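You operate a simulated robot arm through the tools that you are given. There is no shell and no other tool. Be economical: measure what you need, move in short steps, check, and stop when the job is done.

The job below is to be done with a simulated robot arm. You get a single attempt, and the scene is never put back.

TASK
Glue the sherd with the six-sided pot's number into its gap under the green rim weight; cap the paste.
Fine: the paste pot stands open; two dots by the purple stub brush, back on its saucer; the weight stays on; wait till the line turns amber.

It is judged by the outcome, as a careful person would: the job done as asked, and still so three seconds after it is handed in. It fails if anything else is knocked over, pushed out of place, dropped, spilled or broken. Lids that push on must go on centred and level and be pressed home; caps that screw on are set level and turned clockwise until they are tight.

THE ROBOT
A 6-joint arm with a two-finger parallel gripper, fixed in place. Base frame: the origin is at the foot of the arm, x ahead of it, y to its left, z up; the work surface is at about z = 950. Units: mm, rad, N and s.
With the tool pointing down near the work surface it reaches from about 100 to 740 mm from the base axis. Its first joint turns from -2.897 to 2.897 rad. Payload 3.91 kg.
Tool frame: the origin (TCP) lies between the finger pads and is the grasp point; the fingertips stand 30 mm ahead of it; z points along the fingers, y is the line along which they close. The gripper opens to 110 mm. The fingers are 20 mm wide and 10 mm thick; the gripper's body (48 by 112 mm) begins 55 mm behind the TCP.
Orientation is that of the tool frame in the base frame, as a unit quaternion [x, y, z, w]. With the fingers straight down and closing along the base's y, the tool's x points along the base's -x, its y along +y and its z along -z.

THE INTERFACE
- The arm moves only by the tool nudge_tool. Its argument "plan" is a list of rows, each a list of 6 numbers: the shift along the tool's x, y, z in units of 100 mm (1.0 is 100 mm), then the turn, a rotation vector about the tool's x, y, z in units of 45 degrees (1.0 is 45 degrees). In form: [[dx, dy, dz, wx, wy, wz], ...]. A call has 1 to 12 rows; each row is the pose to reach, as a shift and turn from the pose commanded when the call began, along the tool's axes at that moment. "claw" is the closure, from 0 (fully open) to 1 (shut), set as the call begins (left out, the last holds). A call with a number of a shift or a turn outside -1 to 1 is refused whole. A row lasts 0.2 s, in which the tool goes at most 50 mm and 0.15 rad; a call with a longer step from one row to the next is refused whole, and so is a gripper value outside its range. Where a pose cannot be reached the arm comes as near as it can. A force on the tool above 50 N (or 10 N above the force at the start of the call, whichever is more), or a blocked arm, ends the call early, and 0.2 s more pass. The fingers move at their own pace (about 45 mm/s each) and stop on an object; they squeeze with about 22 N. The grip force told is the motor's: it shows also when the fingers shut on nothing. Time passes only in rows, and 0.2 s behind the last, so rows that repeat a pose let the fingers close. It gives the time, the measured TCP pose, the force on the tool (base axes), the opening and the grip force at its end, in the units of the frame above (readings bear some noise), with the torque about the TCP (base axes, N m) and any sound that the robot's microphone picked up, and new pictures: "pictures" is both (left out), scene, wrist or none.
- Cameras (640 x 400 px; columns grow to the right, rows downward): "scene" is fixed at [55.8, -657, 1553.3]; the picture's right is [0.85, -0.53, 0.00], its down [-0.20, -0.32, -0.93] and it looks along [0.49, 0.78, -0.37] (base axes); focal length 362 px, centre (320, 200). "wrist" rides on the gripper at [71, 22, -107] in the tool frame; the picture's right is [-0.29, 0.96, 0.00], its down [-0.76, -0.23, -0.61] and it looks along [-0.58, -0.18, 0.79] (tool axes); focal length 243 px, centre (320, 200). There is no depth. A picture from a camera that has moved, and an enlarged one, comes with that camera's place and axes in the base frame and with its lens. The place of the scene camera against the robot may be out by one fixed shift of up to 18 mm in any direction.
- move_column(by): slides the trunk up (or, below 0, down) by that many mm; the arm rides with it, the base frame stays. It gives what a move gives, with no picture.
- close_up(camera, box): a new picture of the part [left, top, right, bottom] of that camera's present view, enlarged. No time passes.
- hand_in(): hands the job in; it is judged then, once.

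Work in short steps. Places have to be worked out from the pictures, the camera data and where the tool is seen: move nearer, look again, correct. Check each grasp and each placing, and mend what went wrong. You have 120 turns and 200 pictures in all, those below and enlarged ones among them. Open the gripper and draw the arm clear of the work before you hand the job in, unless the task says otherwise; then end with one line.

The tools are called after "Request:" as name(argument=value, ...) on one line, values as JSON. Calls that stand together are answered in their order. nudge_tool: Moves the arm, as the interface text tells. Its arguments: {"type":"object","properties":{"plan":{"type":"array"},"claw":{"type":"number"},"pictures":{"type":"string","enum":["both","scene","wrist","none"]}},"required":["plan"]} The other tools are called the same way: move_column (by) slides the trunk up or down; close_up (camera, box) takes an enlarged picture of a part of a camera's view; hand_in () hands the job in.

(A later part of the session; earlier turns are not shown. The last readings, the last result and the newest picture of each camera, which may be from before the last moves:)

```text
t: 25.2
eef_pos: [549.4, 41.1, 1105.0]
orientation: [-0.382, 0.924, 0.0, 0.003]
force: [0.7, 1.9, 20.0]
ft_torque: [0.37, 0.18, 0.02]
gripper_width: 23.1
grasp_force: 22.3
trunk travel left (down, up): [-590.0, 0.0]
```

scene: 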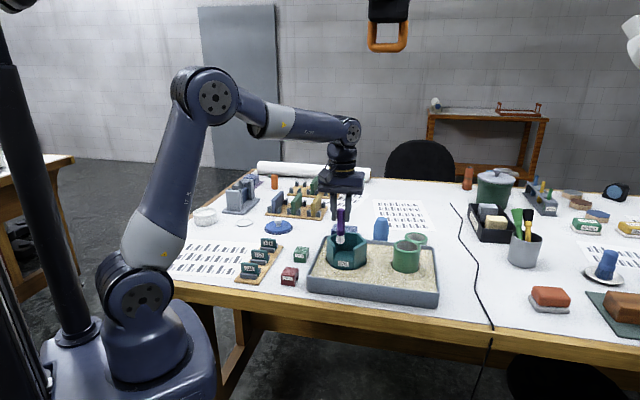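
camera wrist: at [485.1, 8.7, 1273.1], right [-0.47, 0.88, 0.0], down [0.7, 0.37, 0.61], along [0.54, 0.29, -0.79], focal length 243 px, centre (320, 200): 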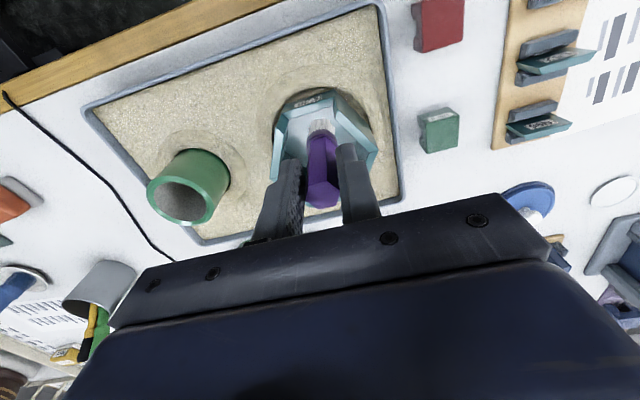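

Firm contact at 20 N gives dot one. I lift 10 mm, slide 20 mm along the gap and look.

Request:
nudge_tool(plan=[[0, 0, -0.12, 0, 0, 0], [0, -0.1, -0.12, 0, 0, 0], [0, -0.195, -0.12, 0, 0, 0], [0, -0.195, -0.12, 0, 0, 0]], pictures="none")

Request:
close_up(camera="scene", box=[320, 205, 380, 275])

```text
t: 26.2
eef_pos: [563.6, 26.6, 1115.3]
orientation: [-0.382, 0.924, 0.0, 0.0]
force: [0.3, 0.3, -0.6]
ft_torque: [0.02, -0.03, 0.01]
gripper_width: 22.5
grasp_force: 22.5
trunk travel left (down, up): [-590.0, 0.0]
```

```text
5.71 times, centred on (350, 240) of scene
camera zoom: at [55.8, -657.0, 1553.3], right [0.85, -0.53, 0.0], down [-0.2, -0.32, -0.93], along [0.49, 0.78, -0.37], focal length 2068 px, centre (149, -29)
```

zoom: 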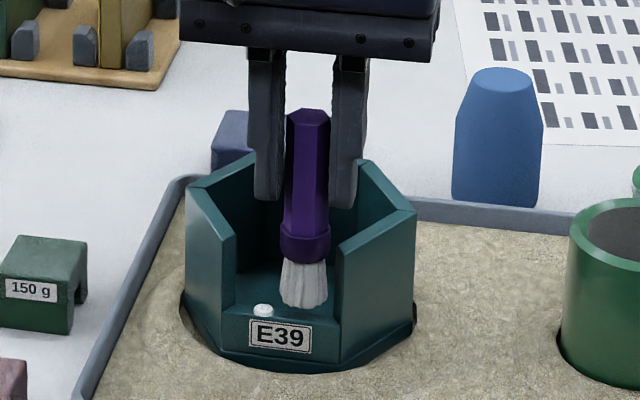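

A white dot sits on the left of the ledge. Now the second dot on the right.

Request:
nudge_tool(plan=[[0, 0, 0.05, 0, 0, 0], [0, 0, 0.08, 0, 0, 0], [0, 0, 0.1, 0, 0, 0], [0, 0, 0.12, 0, 0, 0]], pictures="none")

```text
t: 27.2
eef_pos: [562.9, 27.9, 1104.3]
orientation: [-0.382, 0.924, -0.001, 0.002]
force: [2.1, -1.0, 19.1]
ft_torque: [-0.21, -0.33, 0.0]
gripper_width: 23.2
grasp_force: 22.1
trunk travel left (down, up): [-590.0, 0.0]
```

Contact again at 19 N. I lift well clear and check both dots.

Request:
nudge_tool(plan=[[0, 0, -0.3, 0, 0, 0], [0, 0, -0.6, 0, 0, 0], [0, 0, -0.6, 0, 0, 0]], pictures="none")

Request:
close_up(camera="scene", box=[320, 205, 380, 275])

```text
t: 28.0
eef_pos: [562.1, 26.8, 1163.4]
orientation: [-0.383, 0.924, 0.001, -0.001]
force: [0.6, 0.0, -0.5]
ft_torque: [0.01, -0.02, -0.01]
gripper_width: 23.1
grasp_force: 22.0
trunk travel left (down, up): [-590.0, 0.0]
```

```text
5.71 times, centred on (350, 240) of scene
camera zoom: at [55.8, -657.0, 1553.3], right [0.85, -0.53, 0.0], down [-0.2, -0.32, -0.93], along [0.49, 0.78, -0.37], focal length 2068 px, centre (149, -29)
```

zoom: 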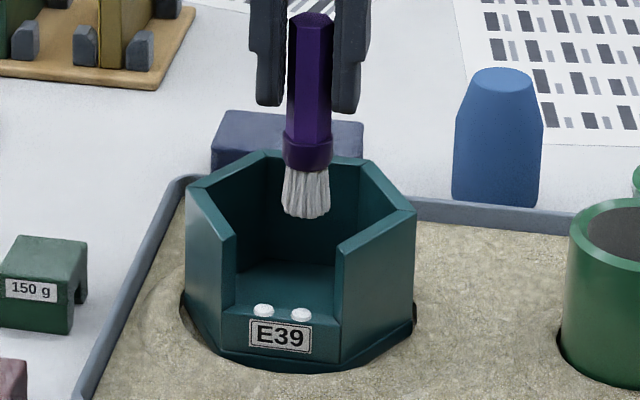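

Both dots are there, on the ledge either side of centre. I carry the brush back to its saucer.

Request:
nudge_tool(plan=[[-0.19, 0.29, 0, 0, 0, 0], [-0.38, 0.58, 0, 0, 0, 0], [-0.58, 0.87, 0, 0, 0, 0]], pictures="none")

Request:
nudge_tool(plan=[[-0.19, 0.29, 0, 0, 0, 0], [-0.38, 0.58, 0, 0, 0, 0], [-0.58, 0.87, 0, 0, 0, 0]], pictures="none")

Request:
nudge_tool(plan=[[-0.19, 0.29, 0, 0, 0, 0], [-0.38, 0.58, 0, 0, 0, 0], [-0.58, 0.87, 0, 0, 0, 0]], pictures="none")

Request:
nudge_tool(plan=[[-0.19, 0.29, 0, 0, 0, 0], [-0.38, 0.58, 0.1, 0, 0, 0], [-0.58, 0.87, 0.25, 0, 0, 0]], pictures="wrist")

```text
t: 28.8
eef_pos: [543.5, 129.8, 1162.5]
orientation: [-0.383, 0.924, 0.0, 0.0]
force: [0.1, -0.5, -0.8]
ft_torque: [-0.02, 0.0, -0.02]
gripper_width: 22.7
grasp_force: 21.8
trunk travel left (down, up): [-590.0, 0.0]
```

```text
t: 29.6
eef_pos: [522.9, 231.9, 1163.3]
orientation: [-0.382, 0.924, 0.001, 0.001]
force: [-0.6, 0.7, -0.5]
ft_torque: [0.0, -0.04, 0.0]
gripper_width: 22.8
grasp_force: 22.0
trunk travel left (down, up): [-590.0, 0.0]
```

```text
t: 30.4
eef_pos: [503.1, 334.6, 1161.7]
orientation: [-0.383, 0.924, 0.0, 0.0]
force: [-0.1, 0.5, 0.2]
ft_torque: [-0.02, 0.02, -0.04]
gripper_width: 22.6
grasp_force: 22.4
trunk travel left (down, up): [-590.0, 0.0]
```

```text
t: 31.2
eef_pos: [481.1, 438.2, 1138.1]
orientation: [-0.382, 0.924, 0.0, 0.0]
force: [0.1, 0.2, -0.6]
ft_torque: [-0.01, 0.04, 0.01]
gripper_width: 22.6
grasp_force: 21.9
trunk travel left (down, up): [-590.0, 0.0]
camera wrist: at [415.2, 403.0, 1245.4], right [-0.47, 0.88, 0.0], down [0.7, 0.37, 0.61], along [0.54, 0.29, -0.79], focal length 243 px, centre (320, 200)
```

wrist: 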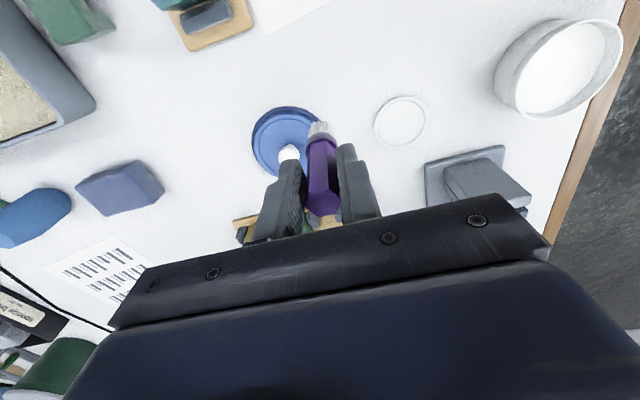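

The saucer centre reads (460, 538.5), matching the brush's original spot. I move over it.

Request:
nudge_tool(plan=[[-0.19, 0.29, 0.05, 0, 0, 0], [-0.38, 0.58, 0.1, 0, 0, 0], [-0.57, 0.86, 0.25, 0, 0, 0], [-0.57, 0.86, 0.5, 0, 0, 0], [-0.57, 0.86, 0.7, 0, 0, 0], [-0.57, 0.86, 0.7, 0, 0, 0]], pictures="wrist")

Request:
close_up(camera="wrist", box=[240, 50, 400, 220])

Request:
close_up(camera="scene", box=[205, 165, 285, 245])

```text
t: 32.6
eef_pos: [461.8, 538.5, 1068.1]
orientation: [-0.383, 0.924, 0.0, 0.001]
force: [-0.6, 0.8, 0.6]
ft_torque: [0.0, 0.01, 0.01]
gripper_width: 22.9
grasp_force: 21.6
trunk travel left (down, up): [-590.0, 0.0]
camera wrist: at [394.6, 504.4, 1174.6], right [-0.47, 0.88, 0.0], down [0.7, 0.37, 0.61], along [0.54, 0.29, -0.79], focal length 243 px, centre (320, 200)
```

wrist: 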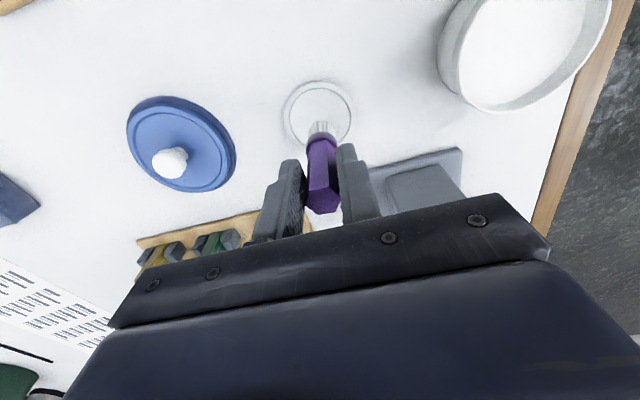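

```text
2.35 times, centred on (320, 135) of wrist
camera zoom: at [394.6, 504.4, 1174.6], right [-0.47, 0.88, 0.0], down [0.7, 0.37, 0.61], along [0.54, 0.29, -0.79], focal length 571 px, centre (320, 353)
```

zoom: 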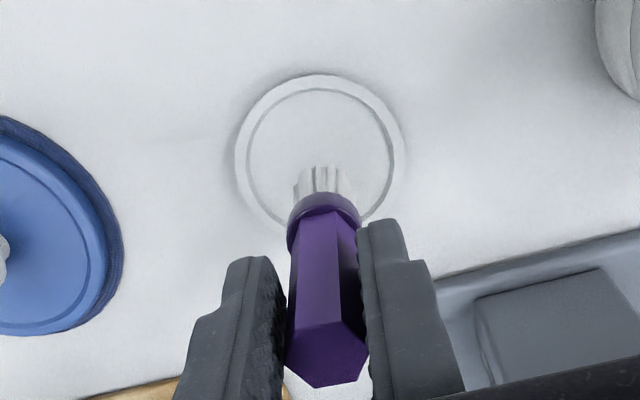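

```text
5.00 times, centred on (245, 205) of scene
camera zoom: at [55.8, -657.0, 1553.3], right [0.85, -0.53, 0.0], down [-0.2, -0.32, -0.93], along [0.49, 0.78, -0.37], focal length 1809 px, centre (695, 175)
```

zoom: 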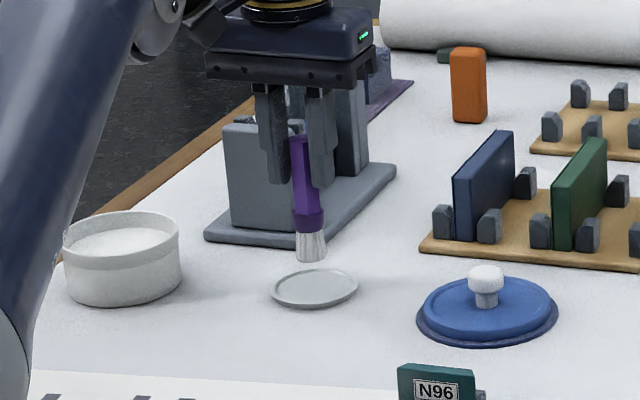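

It is about 2 mm off centre. I correct that and lower until touch.

Request:
nudge_tool(plan=[[0.015, 0.015, 0.1, 0, 0, 0], [0.015, 0.015, 0.22, 0, 0, 0], [0.015, 0.015, 0.27, 0, 0, 0], [0.015, 0.015, 0.3, 0, 0, 0], [0.015, 0.015, 0.32, 0, 0, 0]], pictures="none")

```text
t: 33.8
eef_pos: [458.0, 538.2, 1037.7]
orientation: [-0.383, 0.924, 0.002, 0.003]
force: [0.1, 2.5, 17.9]
ft_torque: [0.46, 0.07, 0.06]
gripper_width: 22.6
grasp_force: 22.0
trunk travel left (down, up): [-590.0, 0.0]
```

The brush touches the saucer. I ease off 1.5 mm, open partly and check that it stands.

Request:
nudge_tool(plan=[[0, 0, -0.015, 0, 0, 0], [0, 0, -0.015, 0, 0, 0]], pictures="none")

Request:
nudge_tool(plan=[[0, 0, 0, 0, 0, 0], [0, 0, 0, 0, 0, 0], [0, 0, 0, 0, 0, 0]], claw=0.5, pictures="wrist")

Request:
close_up(camera="scene", box=[205, 165, 285, 245])

```text
t: 34.4
eef_pos: [459.0, 537.8, 1037.3]
orientation: [-0.382, 0.924, 0.0, 0.0]
force: [-0.5, 4.4, 11.0]
ft_torque: [0.46, -0.12, 0.02]
gripper_width: 22.3
grasp_force: 22.1
trunk travel left (down, up): [-590.0, 0.0]
```

```text
t: 35.2
eef_pos: [459.1, 539.0, 1036.4]
orientation: [-0.383, 0.924, -0.001, 0.0]
force: [-0.3, 0.2, 1.0]
ft_torque: [0.02, -0.05, 0.01]
gripper_width: 55.0
grasp_force: 0.1
trunk travel left (down, up): [-590.0, 0.0]
camera wrist: at [393.1, 503.7, 1143.7], right [-0.47, 0.88, 0.0], down [0.7, 0.37, 0.61], along [0.54, 0.29, -0.79], focal length 243 px, centre (320, 200)
```

wrist: 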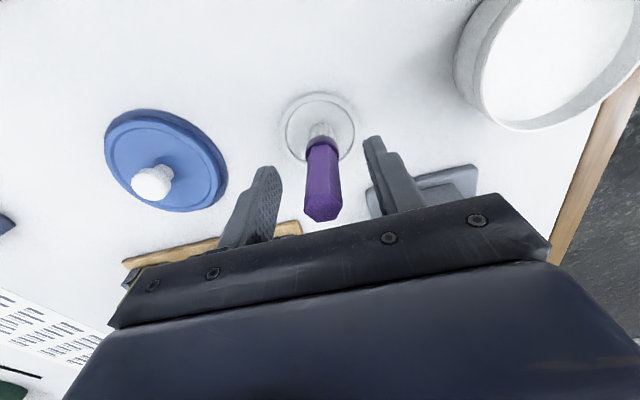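

```text
5.00 times, centred on (245, 205) of scene
camera zoom: at [55.8, -657.0, 1553.3], right [0.85, -0.53, 0.0], down [-0.2, -0.32, -0.93], along [0.49, 0.78, -0.37], focal length 1809 px, centre (695, 175)
```

zoom: 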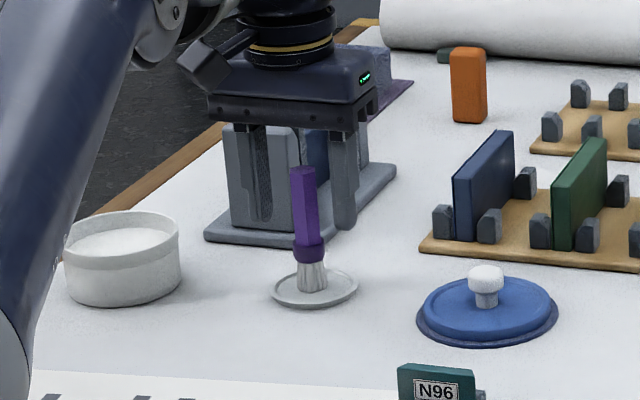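

The brush stands upright on its saucer. I retreat and turn the tool -90° on the way to the rack, so the fingers can close across the sherd's thickness.

Request:
nudge_tool(plan=[[0, 0, -0.3, 0, 0, 0], [0, 0, -0.65, 0, 0, 0], [0.35, 0, -0.9, 0, 0, 0], [0.7, 0, -1, 0, 0, 0]], pictures="none")

Request:
nudge_tool(plan=[[0.17, 0, 0, 0, 0, 0.17], [0.34, 0, 0, 0, 0, 0.34], [0.5, 0, 0, 0, 0, 0.5], [0.67, 0, 0, 0, 0, 0.67], [0.84, 0, 0, 0, 0, 0.84], [1, 0, 0, 0, 0, 1]], pictures="none")

Request:
nudge_tool(plan=[[0, -0.17, 0, 0, 0, 0.17], [0, -0.34, 0, 0, 0, 0.34], [0, -0.5, 0, 0, 0, 0.5], [0, -0.67, 0, 0, 0, 0.67], [0, -0.84, 0, 0, 0, 0.84], [0, -1, 0, 0, 0, 1]], pictures="none")

Request:
nudge_tool(plan=[[-0.32, -0.26, 0.1, 0, 0, 0], [-0.65, -0.52, 0.25, 0, 0, 0], [-0.97, -0.79, 0.43, 0, 0, 0], [-0.97, -0.79, 0.43, 0, 0, 0]], pictures="wrist")

```text
t: 36.2
eef_pos: [407.8, 489.7, 1136.7]
orientation: [-0.382, 0.924, 0.0, 0.0]
force: [-0.4, -0.1, 0.8]
ft_torque: [0.0, 0.02, -0.02]
gripper_width: 55.2
grasp_force: 0.1
trunk travel left (down, up): [-590.0, 0.0]
```

```text
t: 37.6
eef_pos: [337.5, 418.4, 1136.8]
orientation: [0.001, 1.0, 0.001, 0.001]
force: [-0.5, 0.1, -0.3]
ft_torque: [-0.02, 0.01, 0.0]
gripper_width: 55.1
grasp_force: 0.0
trunk travel left (down, up): [-590.0, 0.0]
```

```text
t: 39.0
eef_pos: [337.1, 319.4, 1137.9]
orientation: [0.383, 0.924, 0.001, 0.0]
force: [-0.2, 0.6, -0.5]
ft_torque: [0.05, -0.02, -0.01]
gripper_width: 55.0
grasp_force: 0.1
trunk travel left (down, up): [-590.0, 0.0]
```

```text
t: 40.0
eef_pos: [350.8, 193.1, 1094.6]
orientation: [0.383, 0.924, 0.001, 0.0]
force: [0.2, -0.3, -0.1]
ft_torque: [-0.03, 0.0, 0.0]
gripper_width: 55.0
grasp_force: 0.0
trunk travel left (down, up): [-590.0, 0.0]
camera wrist: at [315.1, 259.0, 1200.7], right [0.88, 0.47, 0.0], down [0.37, -0.7, 0.61], along [0.29, -0.54, -0.79], focal length 243 px, centre (320, 200)
```

wrist: 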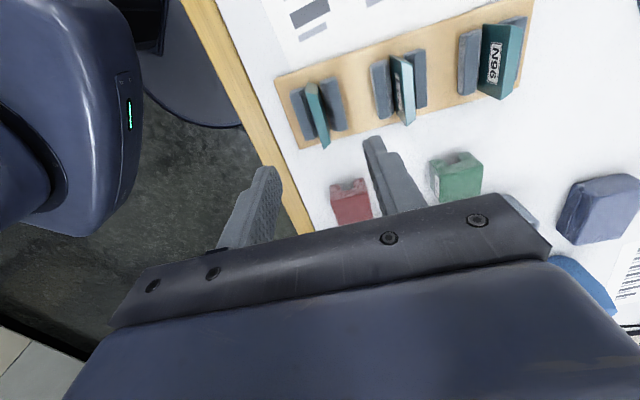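

Request:
close_up(camera="wrist", box=[260, 10, 540, 185])

Request:
close_up(camera="scene", box=[200, 150, 330, 290])

```text
2.29 times, centred on (400, 98) of wrist
camera zoom: at [315.1, 259.0, 1200.7], right [0.88, 0.47, 0.0], down [0.37, -0.7, 0.61], along [0.29, -0.54, -0.79], focal length 555 px, centre (137, 434)
```

zoom: 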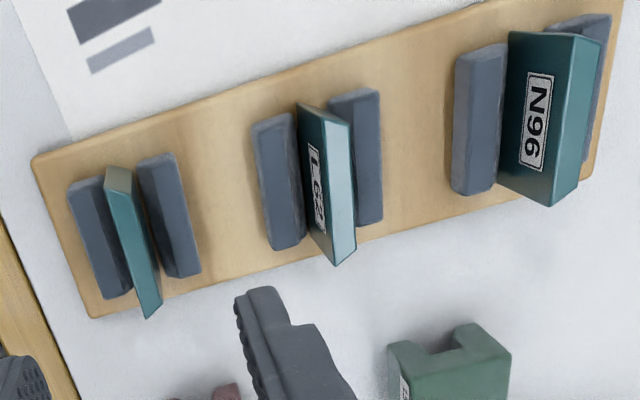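

```text
2.86 times, centred on (265, 220) of scene
camera zoom: at [55.8, -657.0, 1553.3], right [0.85, -0.53, 0.0], down [-0.2, -0.32, -0.93], along [0.49, 0.78, -0.37], focal length 1034 px, centre (477, 143)
```

zoom: 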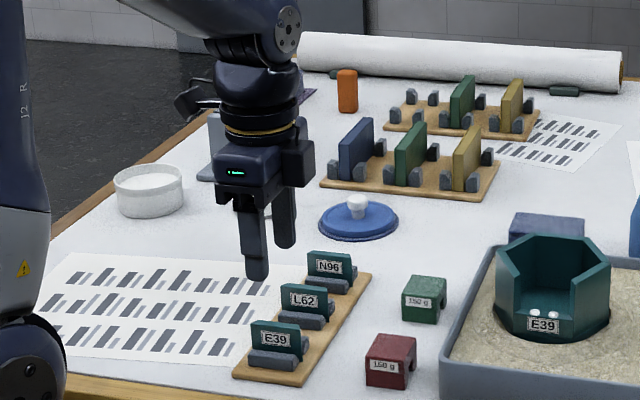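

Sherd E39's top centre is about (350, 194.5, 994), running at -45°, so the fingers are already aligned. I go down to tips ≈976 and grip it.

Request:
nudge_tool(plan=[[0.015, 0.005, 0.3, 0, 0, 0], [0.015, 0.005, 0.6, 0, 0, 0], [0.015, 0.005, 0.8, 0, 0, 0], [0.015, 0.005, 0.88, 0, 0, 0], [0.015, 0.005, 0.88, 0, 0, 0]], pictures="wrist")

Request:
close_up(camera="scene", box=[210, 200, 310, 290])

```text
t: 41.2
eef_pos: [350.0, 196.4, 1006.0]
orientation: [0.383, 0.924, 0.002, 0.001]
force: [-0.4, -0.3, -0.4]
ft_torque: [0.01, 0.0, 0.0]
gripper_width: 55.2
grasp_force: 0.2
trunk travel left (down, up): [-590.0, 0.0]
camera wrist: at [315.5, 261.4, 1112.2], right [0.88, 0.47, 0.0], down [0.37, -0.7, 0.61], along [0.29, -0.54, -0.79], focal length 243 px, centre (320, 200)
```

wrist: 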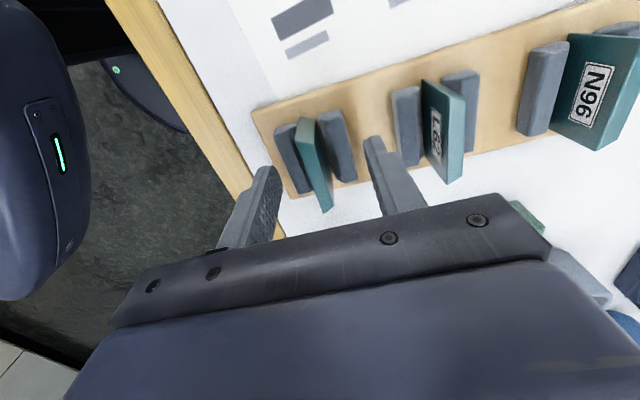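

```text
4.44 times, centred on (260, 245) of scene
camera zoom: at [55.8, -657.0, 1553.3], right [0.85, -0.53, 0.0], down [-0.2, -0.32, -0.93], along [0.49, 0.78, -0.37], focal length 1608 px, centre (587, 0)
```

zoom: 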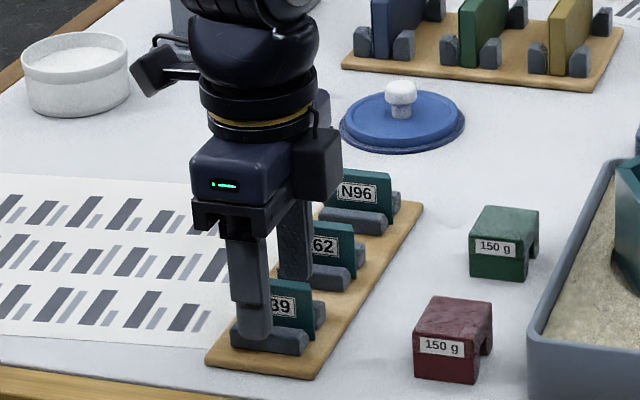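

I check the alignment along the sherd before closing.

Request:
close_up(camera="wrist", box=[240, 90, 420, 230])

```text
2.86 times, centred on (330, 160) of wrist
camera zoom: at [315.5, 261.4, 1112.2], right [0.88, 0.47, 0.0], down [0.37, -0.7, 0.61], along [0.29, -0.54, -0.79], focal length 693 px, centre (291, 314)
```

zoom: 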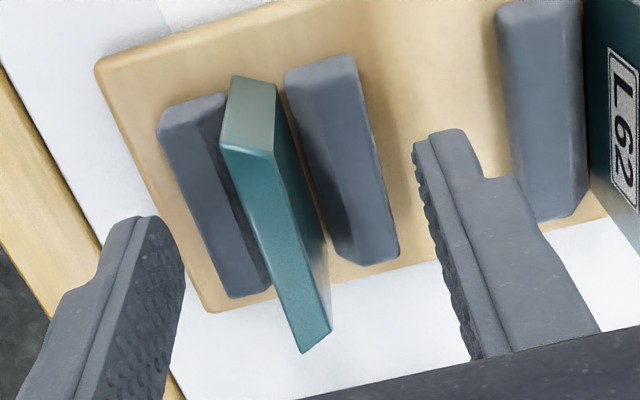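

The sherd's centre is (350.1, 194.1), within 2 mm of the tool. I correct that, close and feel the grip.

Request:
nudge_tool(plan=[[-0.015, -0.01, 0, 0, 0, 0], [-0.015, -0.01, 0, 0, 0, 0], [-0.015, -0.01, 0, 0, 0, 0], [-0.015, -0.01, 0, 0, 0, 0], [-0.015, -0.01, 0, 0, 0, 0], [-0.015, -0.01, 0, 0, 0, 0]], claw=1, pictures="wrist")

```text
t: 42.6
eef_pos: [351.8, 195.3, 1006.6]
orientation: [0.383, 0.924, 0.0, 0.0]
force: [0.0, -0.2, -0.3]
ft_torque: [0.0, -0.02, 0.0]
gripper_width: 8.0
grasp_force: 21.5
trunk travel left (down, up): [-590.0, 0.0]
camera wrist: at [315.8, 259.6, 1112.7], right [0.88, 0.47, 0.0], down [0.37, -0.7, 0.61], along [0.29, -0.54, -0.79], focal length 243 px, centre (320, 200)
```

wrist: 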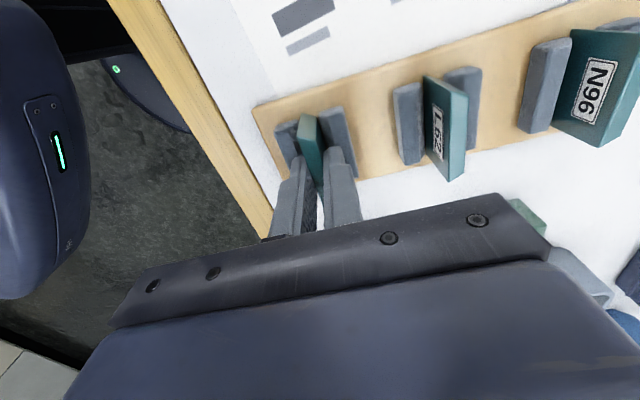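

Gripped at 8.0 mm thick. I lift straight up and check.

Request:
nudge_tool(plan=[[0, 0, -0.2, 0, 0, 0], [0, 0, -0.4, 0, 0, 0], [0, 0, -0.7, 0, 0, 0], [0, 0, -1, 0, 0, 0]], pictures="none")

Request:
nudge_tool(plan=[[-0.3, 0.04, -0.15, 0, 0, 0], [-0.6, 0.08, -0.28, 0, 0, 0], [-0.86, 0.11, -0.28, 0, 0, 0]], pictures="both")

```text
t: 43.6
eef_pos: [350.6, 194.6, 1106.5]
orientation: [0.383, 0.924, 0.001, 0.0]
force: [0.2, -0.2, -0.1]
ft_torque: [0.02, 0.0, 0.05]
gripper_width: 8.1
grasp_force: 21.9
trunk travel left (down, up): [-590.0, 0.0]
```

```text
t: 44.4
eef_pos: [420.0, 139.4, 1132.9]
orientation: [0.383, 0.924, 0.0, 0.0]
force: [-1.3, 0.4, 0.2]
ft_torque: [0.0, 0.01, 0.04]
gripper_width: 7.9
grasp_force: 22.5
trunk travel left (down, up): [-590.0, 0.0]
camera wrist: at [384.2, 205.6, 1239.9], right [0.88, 0.47, 0.0], down [0.37, -0.7, 0.61], along [0.29, -0.54, -0.79], focal length 243 px, centre (320, 200)
```

scene: 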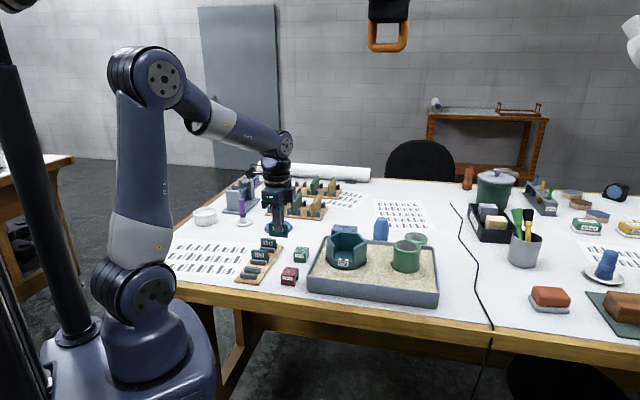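
wrist: 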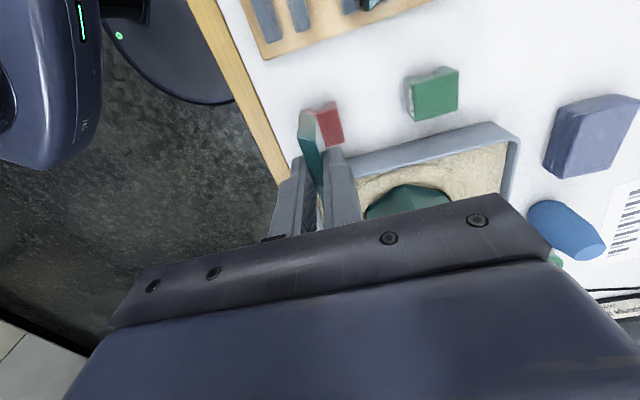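

Sherd E39 is held upright. I move it over the gap.

Request:
nudge_tool(plan=[[-0.3, 0.04, 0, 0, 0, 0], [-0.6, 0.08, 0, 0, 0, 0], [-0.86, 0.12, 0, 0, 0, 0]], pictures="none")

Request:
nudge_tool(plan=[[-0.3, 0.04, 0, 0, 0, 0], [-0.6, 0.08, 0, 0, 0, 0], [-0.85, 0.12, 0, 0, 0, 0], [-0.85, 0.12, 0, 0, 0, 0]], pictures="wrist")

Request:
close_up(camera="scene", box=[305, 190, 385, 280])

Request:
close_up(camera="wrist", box=[240, 60, 440, 230])

```text
t: 45.2
eef_pos: [489.2, 88.2, 1133.9]
orientation: [0.383, 0.924, 0.001, 0.0]
force: [-0.9, -0.1, -0.4]
ft_torque: [0.03, 0.01, 0.01]
gripper_width: 8.2
grasp_force: 22.0
trunk travel left (down, up): [-590.0, 0.0]
```

```text
t: 46.2
eef_pos: [557.3, 35.2, 1134.6]
orientation: [0.382, 0.924, 0.002, 0.0]
force: [0.0, 0.3, -0.5]
ft_torque: [-0.02, 0.02, 0.0]
gripper_width: 8.1
grasp_force: 22.4
trunk travel left (down, up): [-590.0, 0.0]
camera wrist: at [521.9, 101.2, 1241.0], right [0.88, 0.47, 0.0], down [0.37, -0.7, 0.61], along [0.29, -0.54, -0.79], focal length 243 px, centre (320, 200)
```

wrist: 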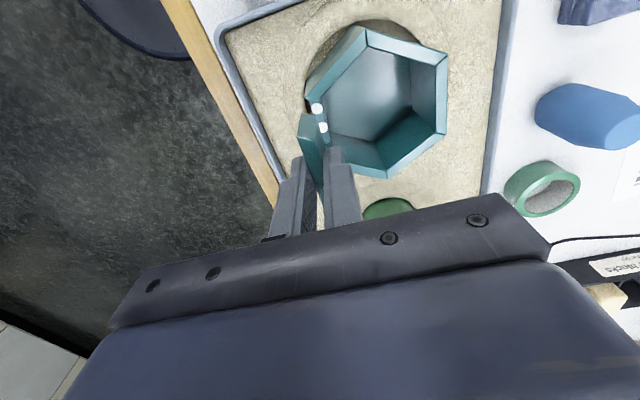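

```text
4.44 times, centred on (345, 235) of scene
camera zoom: at [55.8, -657.0, 1553.3], right [0.85, -0.53, 0.0], down [-0.2, -0.32, -0.93], along [0.49, 0.78, -0.37], focal length 1608 px, centre (209, 44)
```

zoom: 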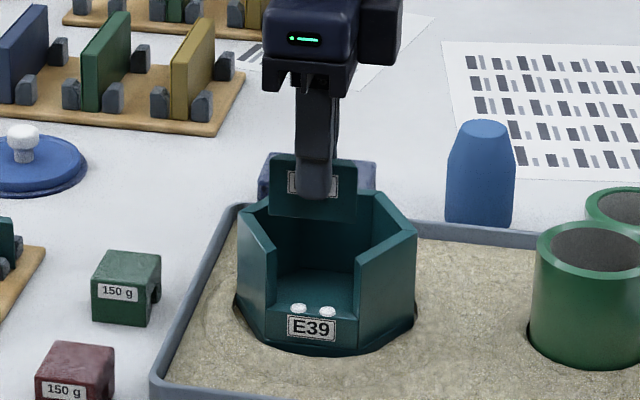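

```text
2.35 times, centred on (340, 145) of wrist
camera zoom: at [521.9, 101.2, 1241.0], right [0.88, 0.47, 0.0], down [0.37, -0.7, 0.61], along [0.29, -0.54, -0.79], focal length 571 px, centre (273, 329)
```

zoom: 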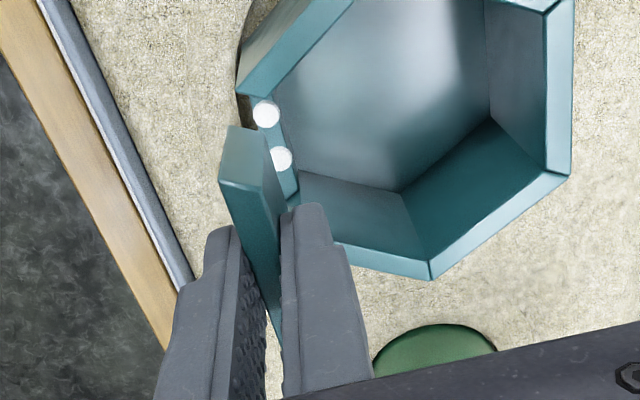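

Nearly lined up. I lower it to just above the rim and compare edges at high zoom.

Request:
nudge_tool(plan=[[0, 0, 0.1, 0, 0, 0], [0, 0, 0.17, 0, 0, 0], [0, 0, 0.17, 0, 0, 0]], pictures="none")

Request:
close_up(camera="scene", box=[325, 215, 373, 270])

Request:
close_up(camera="wrist", box=[280, 70, 400, 190])

```text
t: 47.0
eef_pos: [557.2, 36.7, 1117.6]
orientation: [0.383, 0.924, -0.001, 0.0]
force: [-0.1, 0.2, 0.0]
ft_torque: [-0.01, 0.0, 0.01]
gripper_width: 7.9
grasp_force: 21.5
trunk travel left (down, up): [-590.0, 0.0]
```

```text
7.27 times, centred on (349, 242) of scene
camera zoom: at [55.8, -657.0, 1553.3], right [0.85, -0.53, 0.0], down [-0.2, -0.32, -0.93], along [0.49, 0.78, -0.37], focal length 2632 px, centre (109, -109)
```

zoom: 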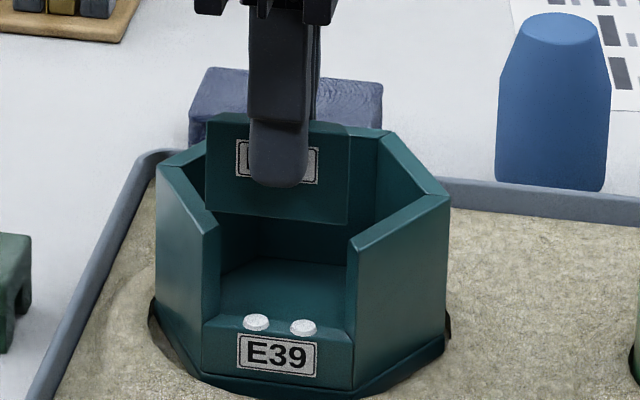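

```text
3.33 times, centred on (340, 130) of wrist
camera zoom: at [522.2, 102.1, 1223.6], right [0.88, 0.47, 0.0], down [0.37, -0.7, 0.61], along [0.29, -0.54, -0.79], focal length 809 px, centre (253, 433)
```

zoom: 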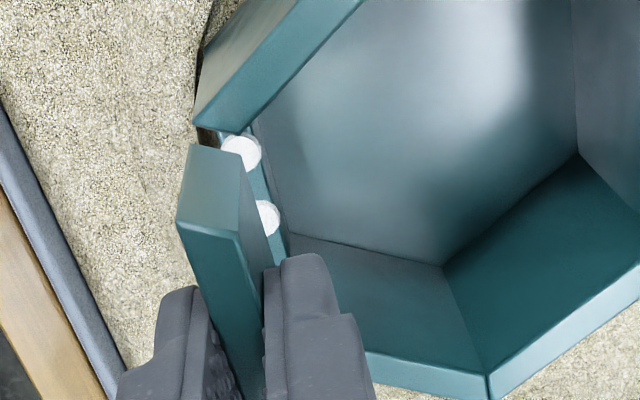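

Both views agree: the sherd sits in the gap plane within 0.5 mm, about 1 mm clear at each end. I lower it into the gap.

Request:
nudge_tool(plan=[[0, 0, 0.06, 0, 0, 0], [0, 0, 0.12, 0, 0, 0], [0, 0, 0.2, 0, 0, 0], [0, 0, 0.28, 0, 0, 0], [0, 0, 0.34, 0, 0, 0]], pictures="none")

Request:
close_up(camera="scene", box=[325, 215, 373, 270])

```text
t: 48.2
eef_pos: [557.3, 35.1, 1084.2]
orientation: [0.383, 0.924, 0.0, 0.001]
force: [2.5, -1.5, 14.5]
ft_torque: [0.27, 0.11, -0.04]
gripper_width: 8.3
grasp_force: 22.3
trunk travel left (down, up): [-590.0, 0.0]
```

```text
7.27 times, centred on (349, 242) of scene
camera zoom: at [55.8, -657.0, 1553.3], right [0.85, -0.53, 0.0], down [-0.2, -0.32, -0.93], along [0.49, 0.78, -0.37], focal length 2632 px, centre (109, -109)
```

zoom: 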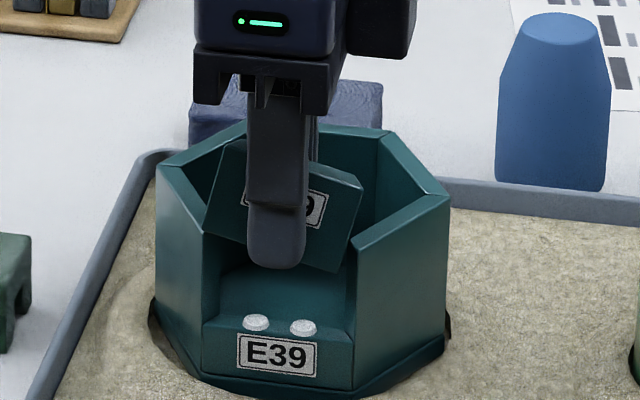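

The sherd's left lower corner caught on the left wall and the sherd turned in the grip. I lift clear and look.

Request:
nudge_tool(plan=[[0, 0, -0.15, 0, 0, 0], [0, 0, -0.3, 0, 0, 0], [0, 0, -0.48, 0, 0, 0], [0, 0, -0.48, 0, 0, 0]], pictures="wrist")

Request:
close_up(camera="scene", box=[315, 195, 385, 275])

Request:
close_up(camera="wrist", box=[240, 50, 440, 220])

```text
t: 49.2
eef_pos: [557.1, 36.5, 1131.1]
orientation: [0.383, 0.924, 0.0, 0.0]
force: [0.2, -0.5, -0.6]
ft_torque: [0.02, 0.02, 0.01]
gripper_width: 8.1
grasp_force: 22.1
trunk travel left (down, up): [-590.0, 0.0]
camera wrist: at [521.6, 102.2, 1237.6], right [0.88, 0.47, 0.0], down [0.37, -0.7, 0.61], along [0.29, -0.54, -0.79], focal length 243 px, centre (320, 200)
```

wrist: 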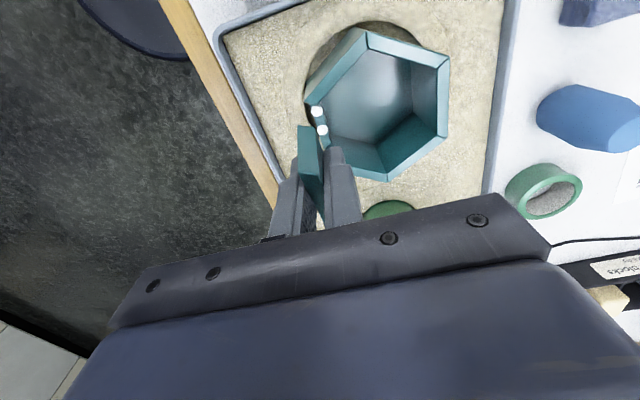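

```text
5.00 times, centred on (350, 235) of scene
camera zoom: at [55.8, -657.0, 1553.3], right [0.85, -0.53, 0.0], down [-0.2, -0.32, -0.93], along [0.49, 0.78, -0.37], focal length 1809 px, centre (170, 25)
```

zoom: 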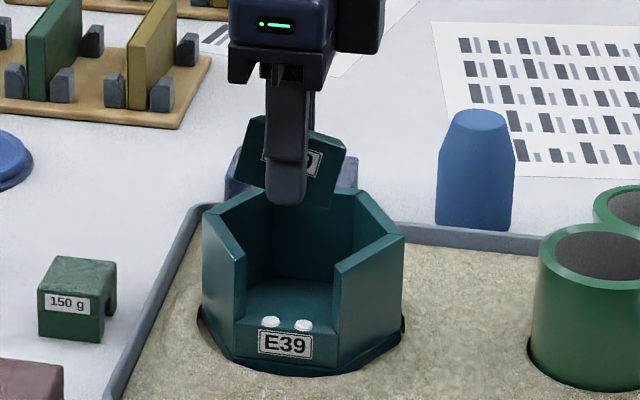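

```text
2.35 times, centred on (340, 135) of wrist
camera zoom: at [521.6, 102.2, 1237.6], right [0.88, 0.47, 0.0], down [0.37, -0.7, 0.61], along [0.29, -0.54, -0.79], focal length 571 px, centre (273, 353)
```

zoom: 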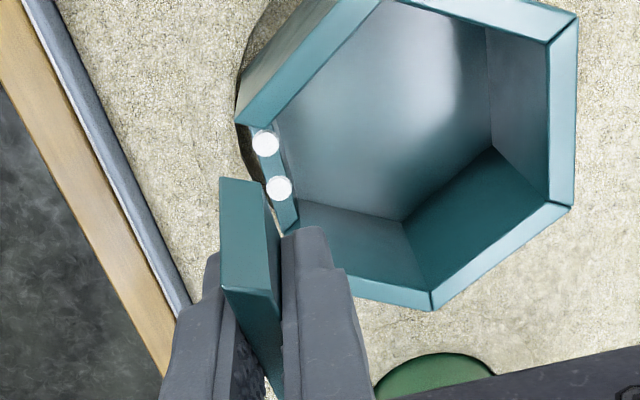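

The sherd is about 16° clockwise in the grip. I tilt the tool back by that angle about the finger axis, pivoting at the contact point, and check that it is level.

Request:
nudge_tool(plan=[[0.015, 0, 0, 0, -0.09, 0], [0.03, 0, 0, 0, -0.18, 0], [0.045, 0, 0.005, 0, -0.27, 0], [0.059, 0, 0.008, 0, -0.362, 0], [0.059, 0, 0.008, 0, -0.362, 0]], pictures="wrist")

Request:
close_up(camera="scene", box=[320, 200, 380, 270])

```text
t: 50.4
eef_pos: [553.6, 40.3, 1129.8]
orientation: [0.379, 0.915, -0.054, 0.131]
force: [-0.6, 0.1, 0.0]
ft_torque: [0.01, 0.01, 0.01]
gripper_width: 8.3
grasp_force: 21.6
trunk travel left (down, up): [-590.0, 0.0]
camera wrist: at [498.5, 125.6, 1212.6], right [0.87, 0.48, 0.08], down [0.23, -0.56, 0.8], along [0.43, -0.68, -0.6], focal length 243 px, centre (320, 200)
```

wrist: 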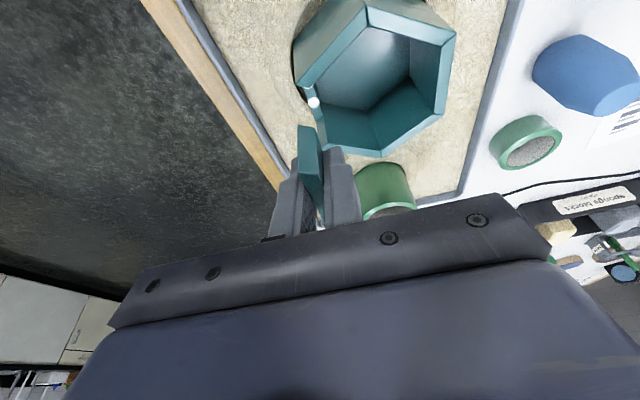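

```text
5.71 times, centred on (350, 235) of scene
camera zoom: at [55.8, -657.0, 1553.3], right [0.85, -0.53, 0.0], down [-0.2, -0.32, -0.93], along [0.49, 0.78, -0.37], focal length 2068 px, centre (149, 0)
```

zoom: 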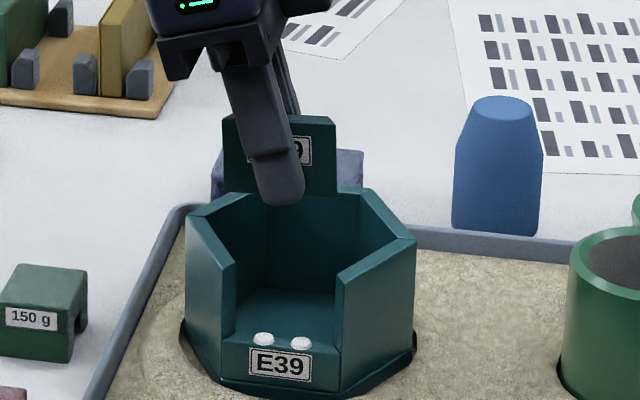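

Request:
close_up(camera="scene", box=[334, 215, 364, 245])

```text
13.33 times, centred on (349, 230) of scene
camera zoom: at [55.8, -657.0, 1553.3], right [0.85, -0.53, 0.0], down [-0.2, -0.32, -0.93], along [0.49, 0.78, -0.37], focal length 4825 px, centre (-67, -200)
```

zoom: 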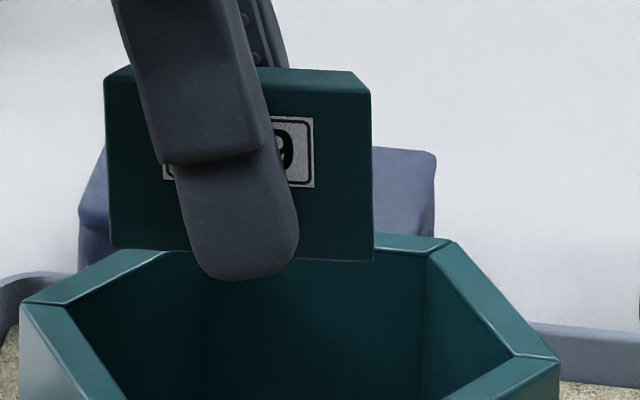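

It is within about 1° of matching the pot's edges. I trim that and lower to just above the rim to compare the edges again.

Request:
nudge_tool(plan=[[0.012, 0, 0.05, 0, 0.022, 0], [0.027, 0, 0.106, 0, 0.022, 0], [0.027, 0, 0.106, 0, 0.022, 0]], pictures="wrist")

Request:
close_up(camera="scene", box=[329, 218, 369, 258])

Request:
close_up(camera="wrist", box=[275, 60, 365, 190])

```text
t: 51.2
eef_pos: [553.0, 40.3, 1119.8]
orientation: [0.379, 0.916, -0.05, 0.123]
force: [0.6, -0.2, 0.0]
ft_torque: [-0.01, -0.02, -0.01]
gripper_width: 8.3
grasp_force: 21.9
trunk travel left (down, up): [-590.0, 0.0]
camera wrist: at [499.8, 124.2, 1203.6], right [0.87, 0.48, 0.08], down [0.24, -0.57, 0.79], along [0.42, -0.67, -0.61], focal length 243 px, centre (320, 200)
```

wrist: 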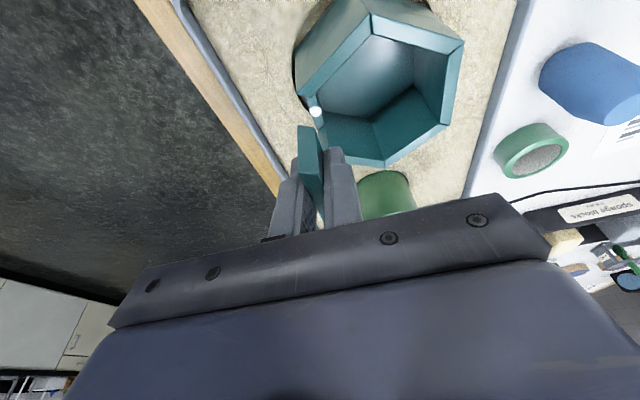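

```text
10.00 times, centred on (349, 238) of scene
camera zoom: at [55.8, -657.0, 1553.3], right [0.85, -0.53, 0.0], down [-0.2, -0.32, -0.93], along [0.49, 0.78, -0.37], focal length 3619 px, centre (30, -180)
```

zoom: 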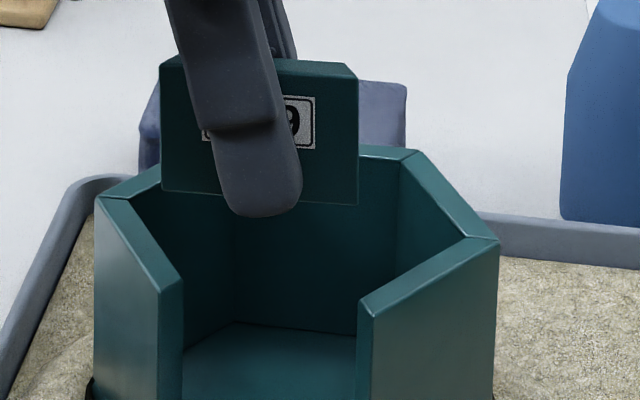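

```text
3.08 times, centred on (320, 125) of wrist
camera zoom: at [499.8, 124.2, 1203.6], right [0.87, 0.48, 0.08], down [0.24, -0.57, 0.79], along [0.42, -0.67, -0.61], focal length 746 px, centre (320, 431)
```

zoom: 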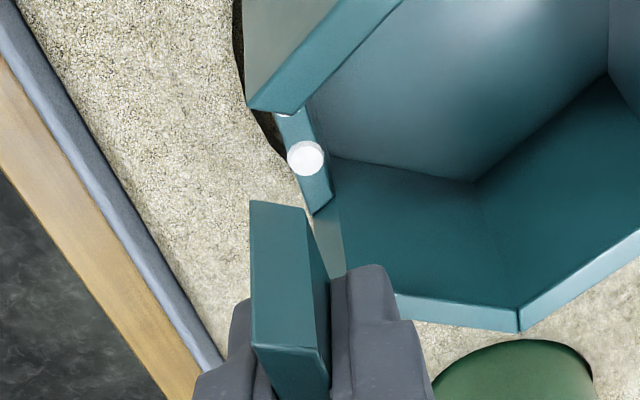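

The sherd has slid up in the grip, so its bottom is now about 28 mm above the rim. It sits about 2.4 mm too far left and about 2° counter-clockwise. I correct both and recheck.

Request:
nudge_tool(plan=[[-0.016, 0, 0.005, 0, 0.022, 0], [-0.033, 0, 0.009, 0, 0.045, 0], [-0.033, 0, 0.009, 0, 0.045, 0]], pictures="none")

Request:
close_up(camera="scene", box=[329, 218, 369, 258])

```text
t: 52.0
eef_pos: [556.7, 37.5, 1118.9]
orientation: [0.38, 0.918, -0.044, 0.106]
force: [0.2, -0.2, -0.5]
ft_torque: [0.0, -0.01, 0.0]
gripper_width: 8.3
grasp_force: 21.4
trunk travel left (down, up): [-590.0, 0.0]
```

```text
10.00 times, centred on (349, 238) of scene
camera zoom: at [55.8, -657.0, 1553.3], right [0.85, -0.53, 0.0], down [-0.2, -0.32, -0.93], along [0.49, 0.78, -0.37], focal length 3619 px, centre (30, -180)
```

zoom: 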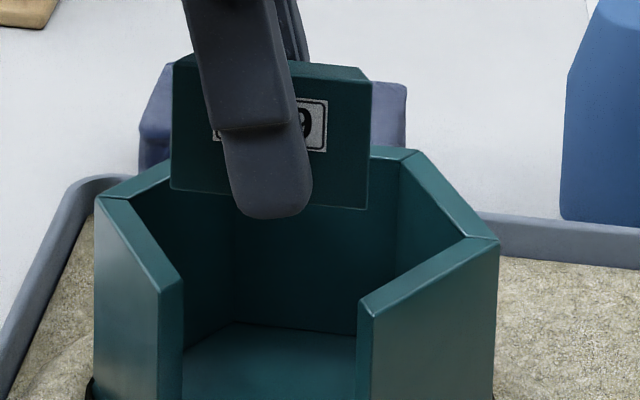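

Upright and centred now. I lower 24 mm and recheck at the rim.

Request:
nudge_tool(plan=[[0.023, 0, 0.097, 0, 0, 0], [0.046, 0, 0.195, 0, 0, 0], [0.055, 0, 0.233, 0, 0, 0], [0.055, 0, 0.233, 0, 0, 0]], pictures="wrist")

Request:
close_up(camera="scene", box=[329, 218, 369, 258])

Request:
close_up(camera="wrist", box=[275, 60, 365, 190])

```text
t: 53.0
eef_pos: [555.0, 37.2, 1094.4]
orientation: [0.38, 0.917, -0.044, 0.107]
force: [-0.1, -0.9, -0.8]
ft_torque: [0.0, -0.01, -0.02]
gripper_width: 8.3
grasp_force: 21.9
trunk travel left (down, up): [-590.0, 0.0]
camera wrist: at [504.1, 120.0, 1182.6], right [0.88, 0.48, 0.07], down [0.26, -0.59, 0.77], along [0.4, -0.65, -0.64], focal length 243 px, centre (320, 200)
```

wrist: 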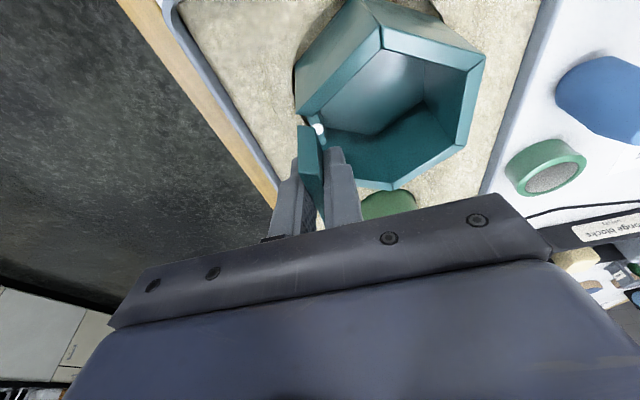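

```text
10.00 times, centred on (349, 238) of scene
camera zoom: at [55.8, -657.0, 1553.3], right [0.85, -0.53, 0.0], down [-0.2, -0.32, -0.93], along [0.49, 0.78, -0.37], focal length 3619 px, centre (30, -180)
```

zoom: 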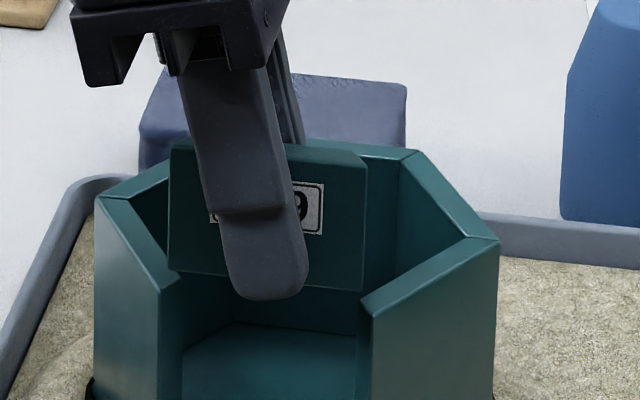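

```text
3.08 times, centred on (320, 125) of wrist
camera zoom: at [504.1, 120.0, 1182.6], right [0.88, 0.48, 0.07], down [0.26, -0.59, 0.77], along [0.4, -0.65, -0.64], focal length 746 px, centre (320, 431)
```

zoom: 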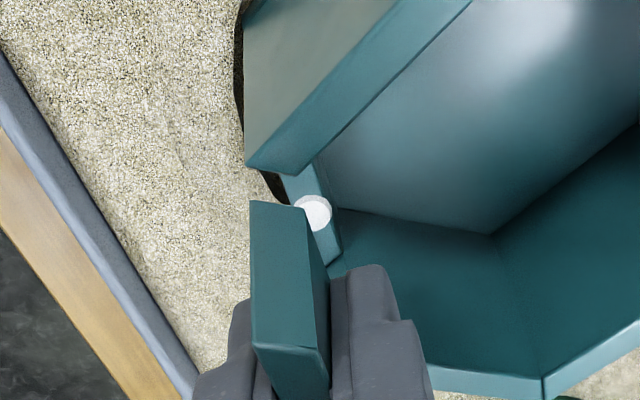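

Centred (8 px left, 9 px right) and in plane. I continue down halfway while watching the force.

Request:
nudge_tool(plan=[[0.012, 0, 0.049, 0, 0, 0], [0.023, 0, 0.097, 0, 0, 0], [0.035, 0, 0.146, 0, 0, 0], [0.046, 0, 0.195, 0, 0, 0]], pictures="none")

Request:
close_up(camera="scene", box=[329, 223, 369, 263])

```text
t: 54.0
eef_pos: [555.4, 37.5, 1074.4]
orientation: [0.38, 0.917, -0.044, 0.108]
force: [-0.3, -0.6, 0.4]
ft_torque: [-0.04, 0.06, -0.01]
gripper_width: 8.1
grasp_force: 22.1
trunk travel left (down, up): [-590.0, 0.0]
```

```text
10.00 times, centred on (349, 243) of scene
camera zoom: at [55.8, -657.0, 1553.3], right [0.85, -0.53, 0.0], down [-0.2, -0.32, -0.93], along [0.49, 0.78, -0.37], focal length 3619 px, centre (30, -230)
```

zoom: 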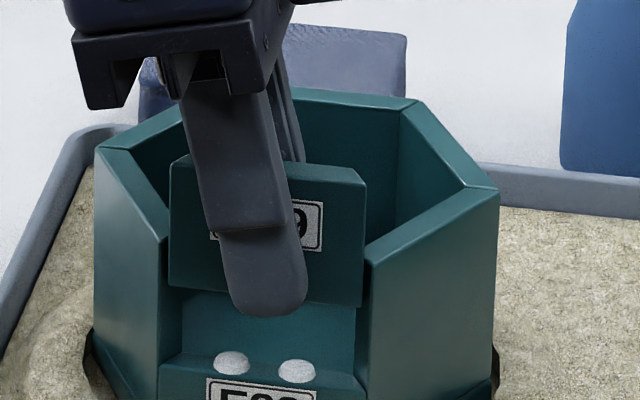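

It is inside the gap with no force. I lower the rest, slowly at the end.

Request:
nudge_tool(plan=[[0.012, 0, 0.049, 0, 0, 0], [0.023, 0, 0.097, 0, 0, 0], [0.035, 0, 0.146, 0, 0, 0], [0.042, 0, 0.175, 0, 0, 0]], pictures="none")

Request:
nudge_tool(plan=[[0.005, 0, 0.02, 0, 0, 0], [0.009, 0, 0.04, 0, 0, 0], [0.012, 0, 0.05, 0, 0, 0]], pictures="none")

Request:
close_up(camera="scene", box=[329, 223, 369, 263])

```text
t: 55.0
eef_pos: [554.8, 37.6, 1056.0]
orientation: [0.381, 0.917, -0.044, 0.107]
force: [0.4, -0.4, 0.0]
ft_torque: [-0.01, -0.05, 0.0]
gripper_width: 8.4
grasp_force: 22.3
trunk travel left (down, up): [-590.0, 0.0]
```

```text
t: 55.8
eef_pos: [556.9, 38.7, 1053.8]
orientation: [0.38, 0.917, -0.043, 0.109]
force: [-1.4, -1.1, 8.5]
ft_torque: [-0.02, 0.09, -0.02]
gripper_width: 8.2
grasp_force: 22.0
trunk travel left (down, up): [-590.0, 0.0]
```

```text
10.00 times, centred on (349, 243) of scene
camera zoom: at [55.8, -657.0, 1553.3], right [0.85, -0.53, 0.0], down [-0.2, -0.32, -0.93], along [0.49, 0.78, -0.37], focal length 3619 px, centre (30, -230)
```

zoom: 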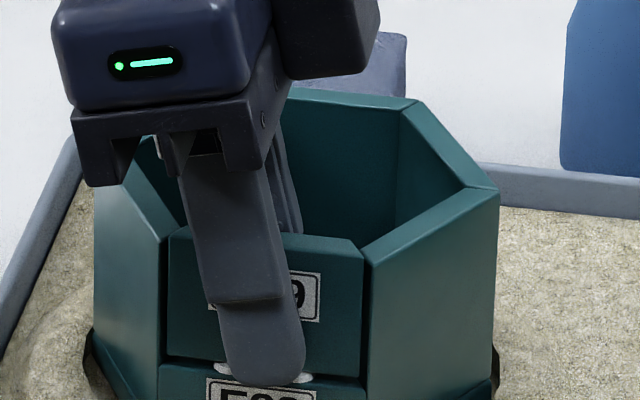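

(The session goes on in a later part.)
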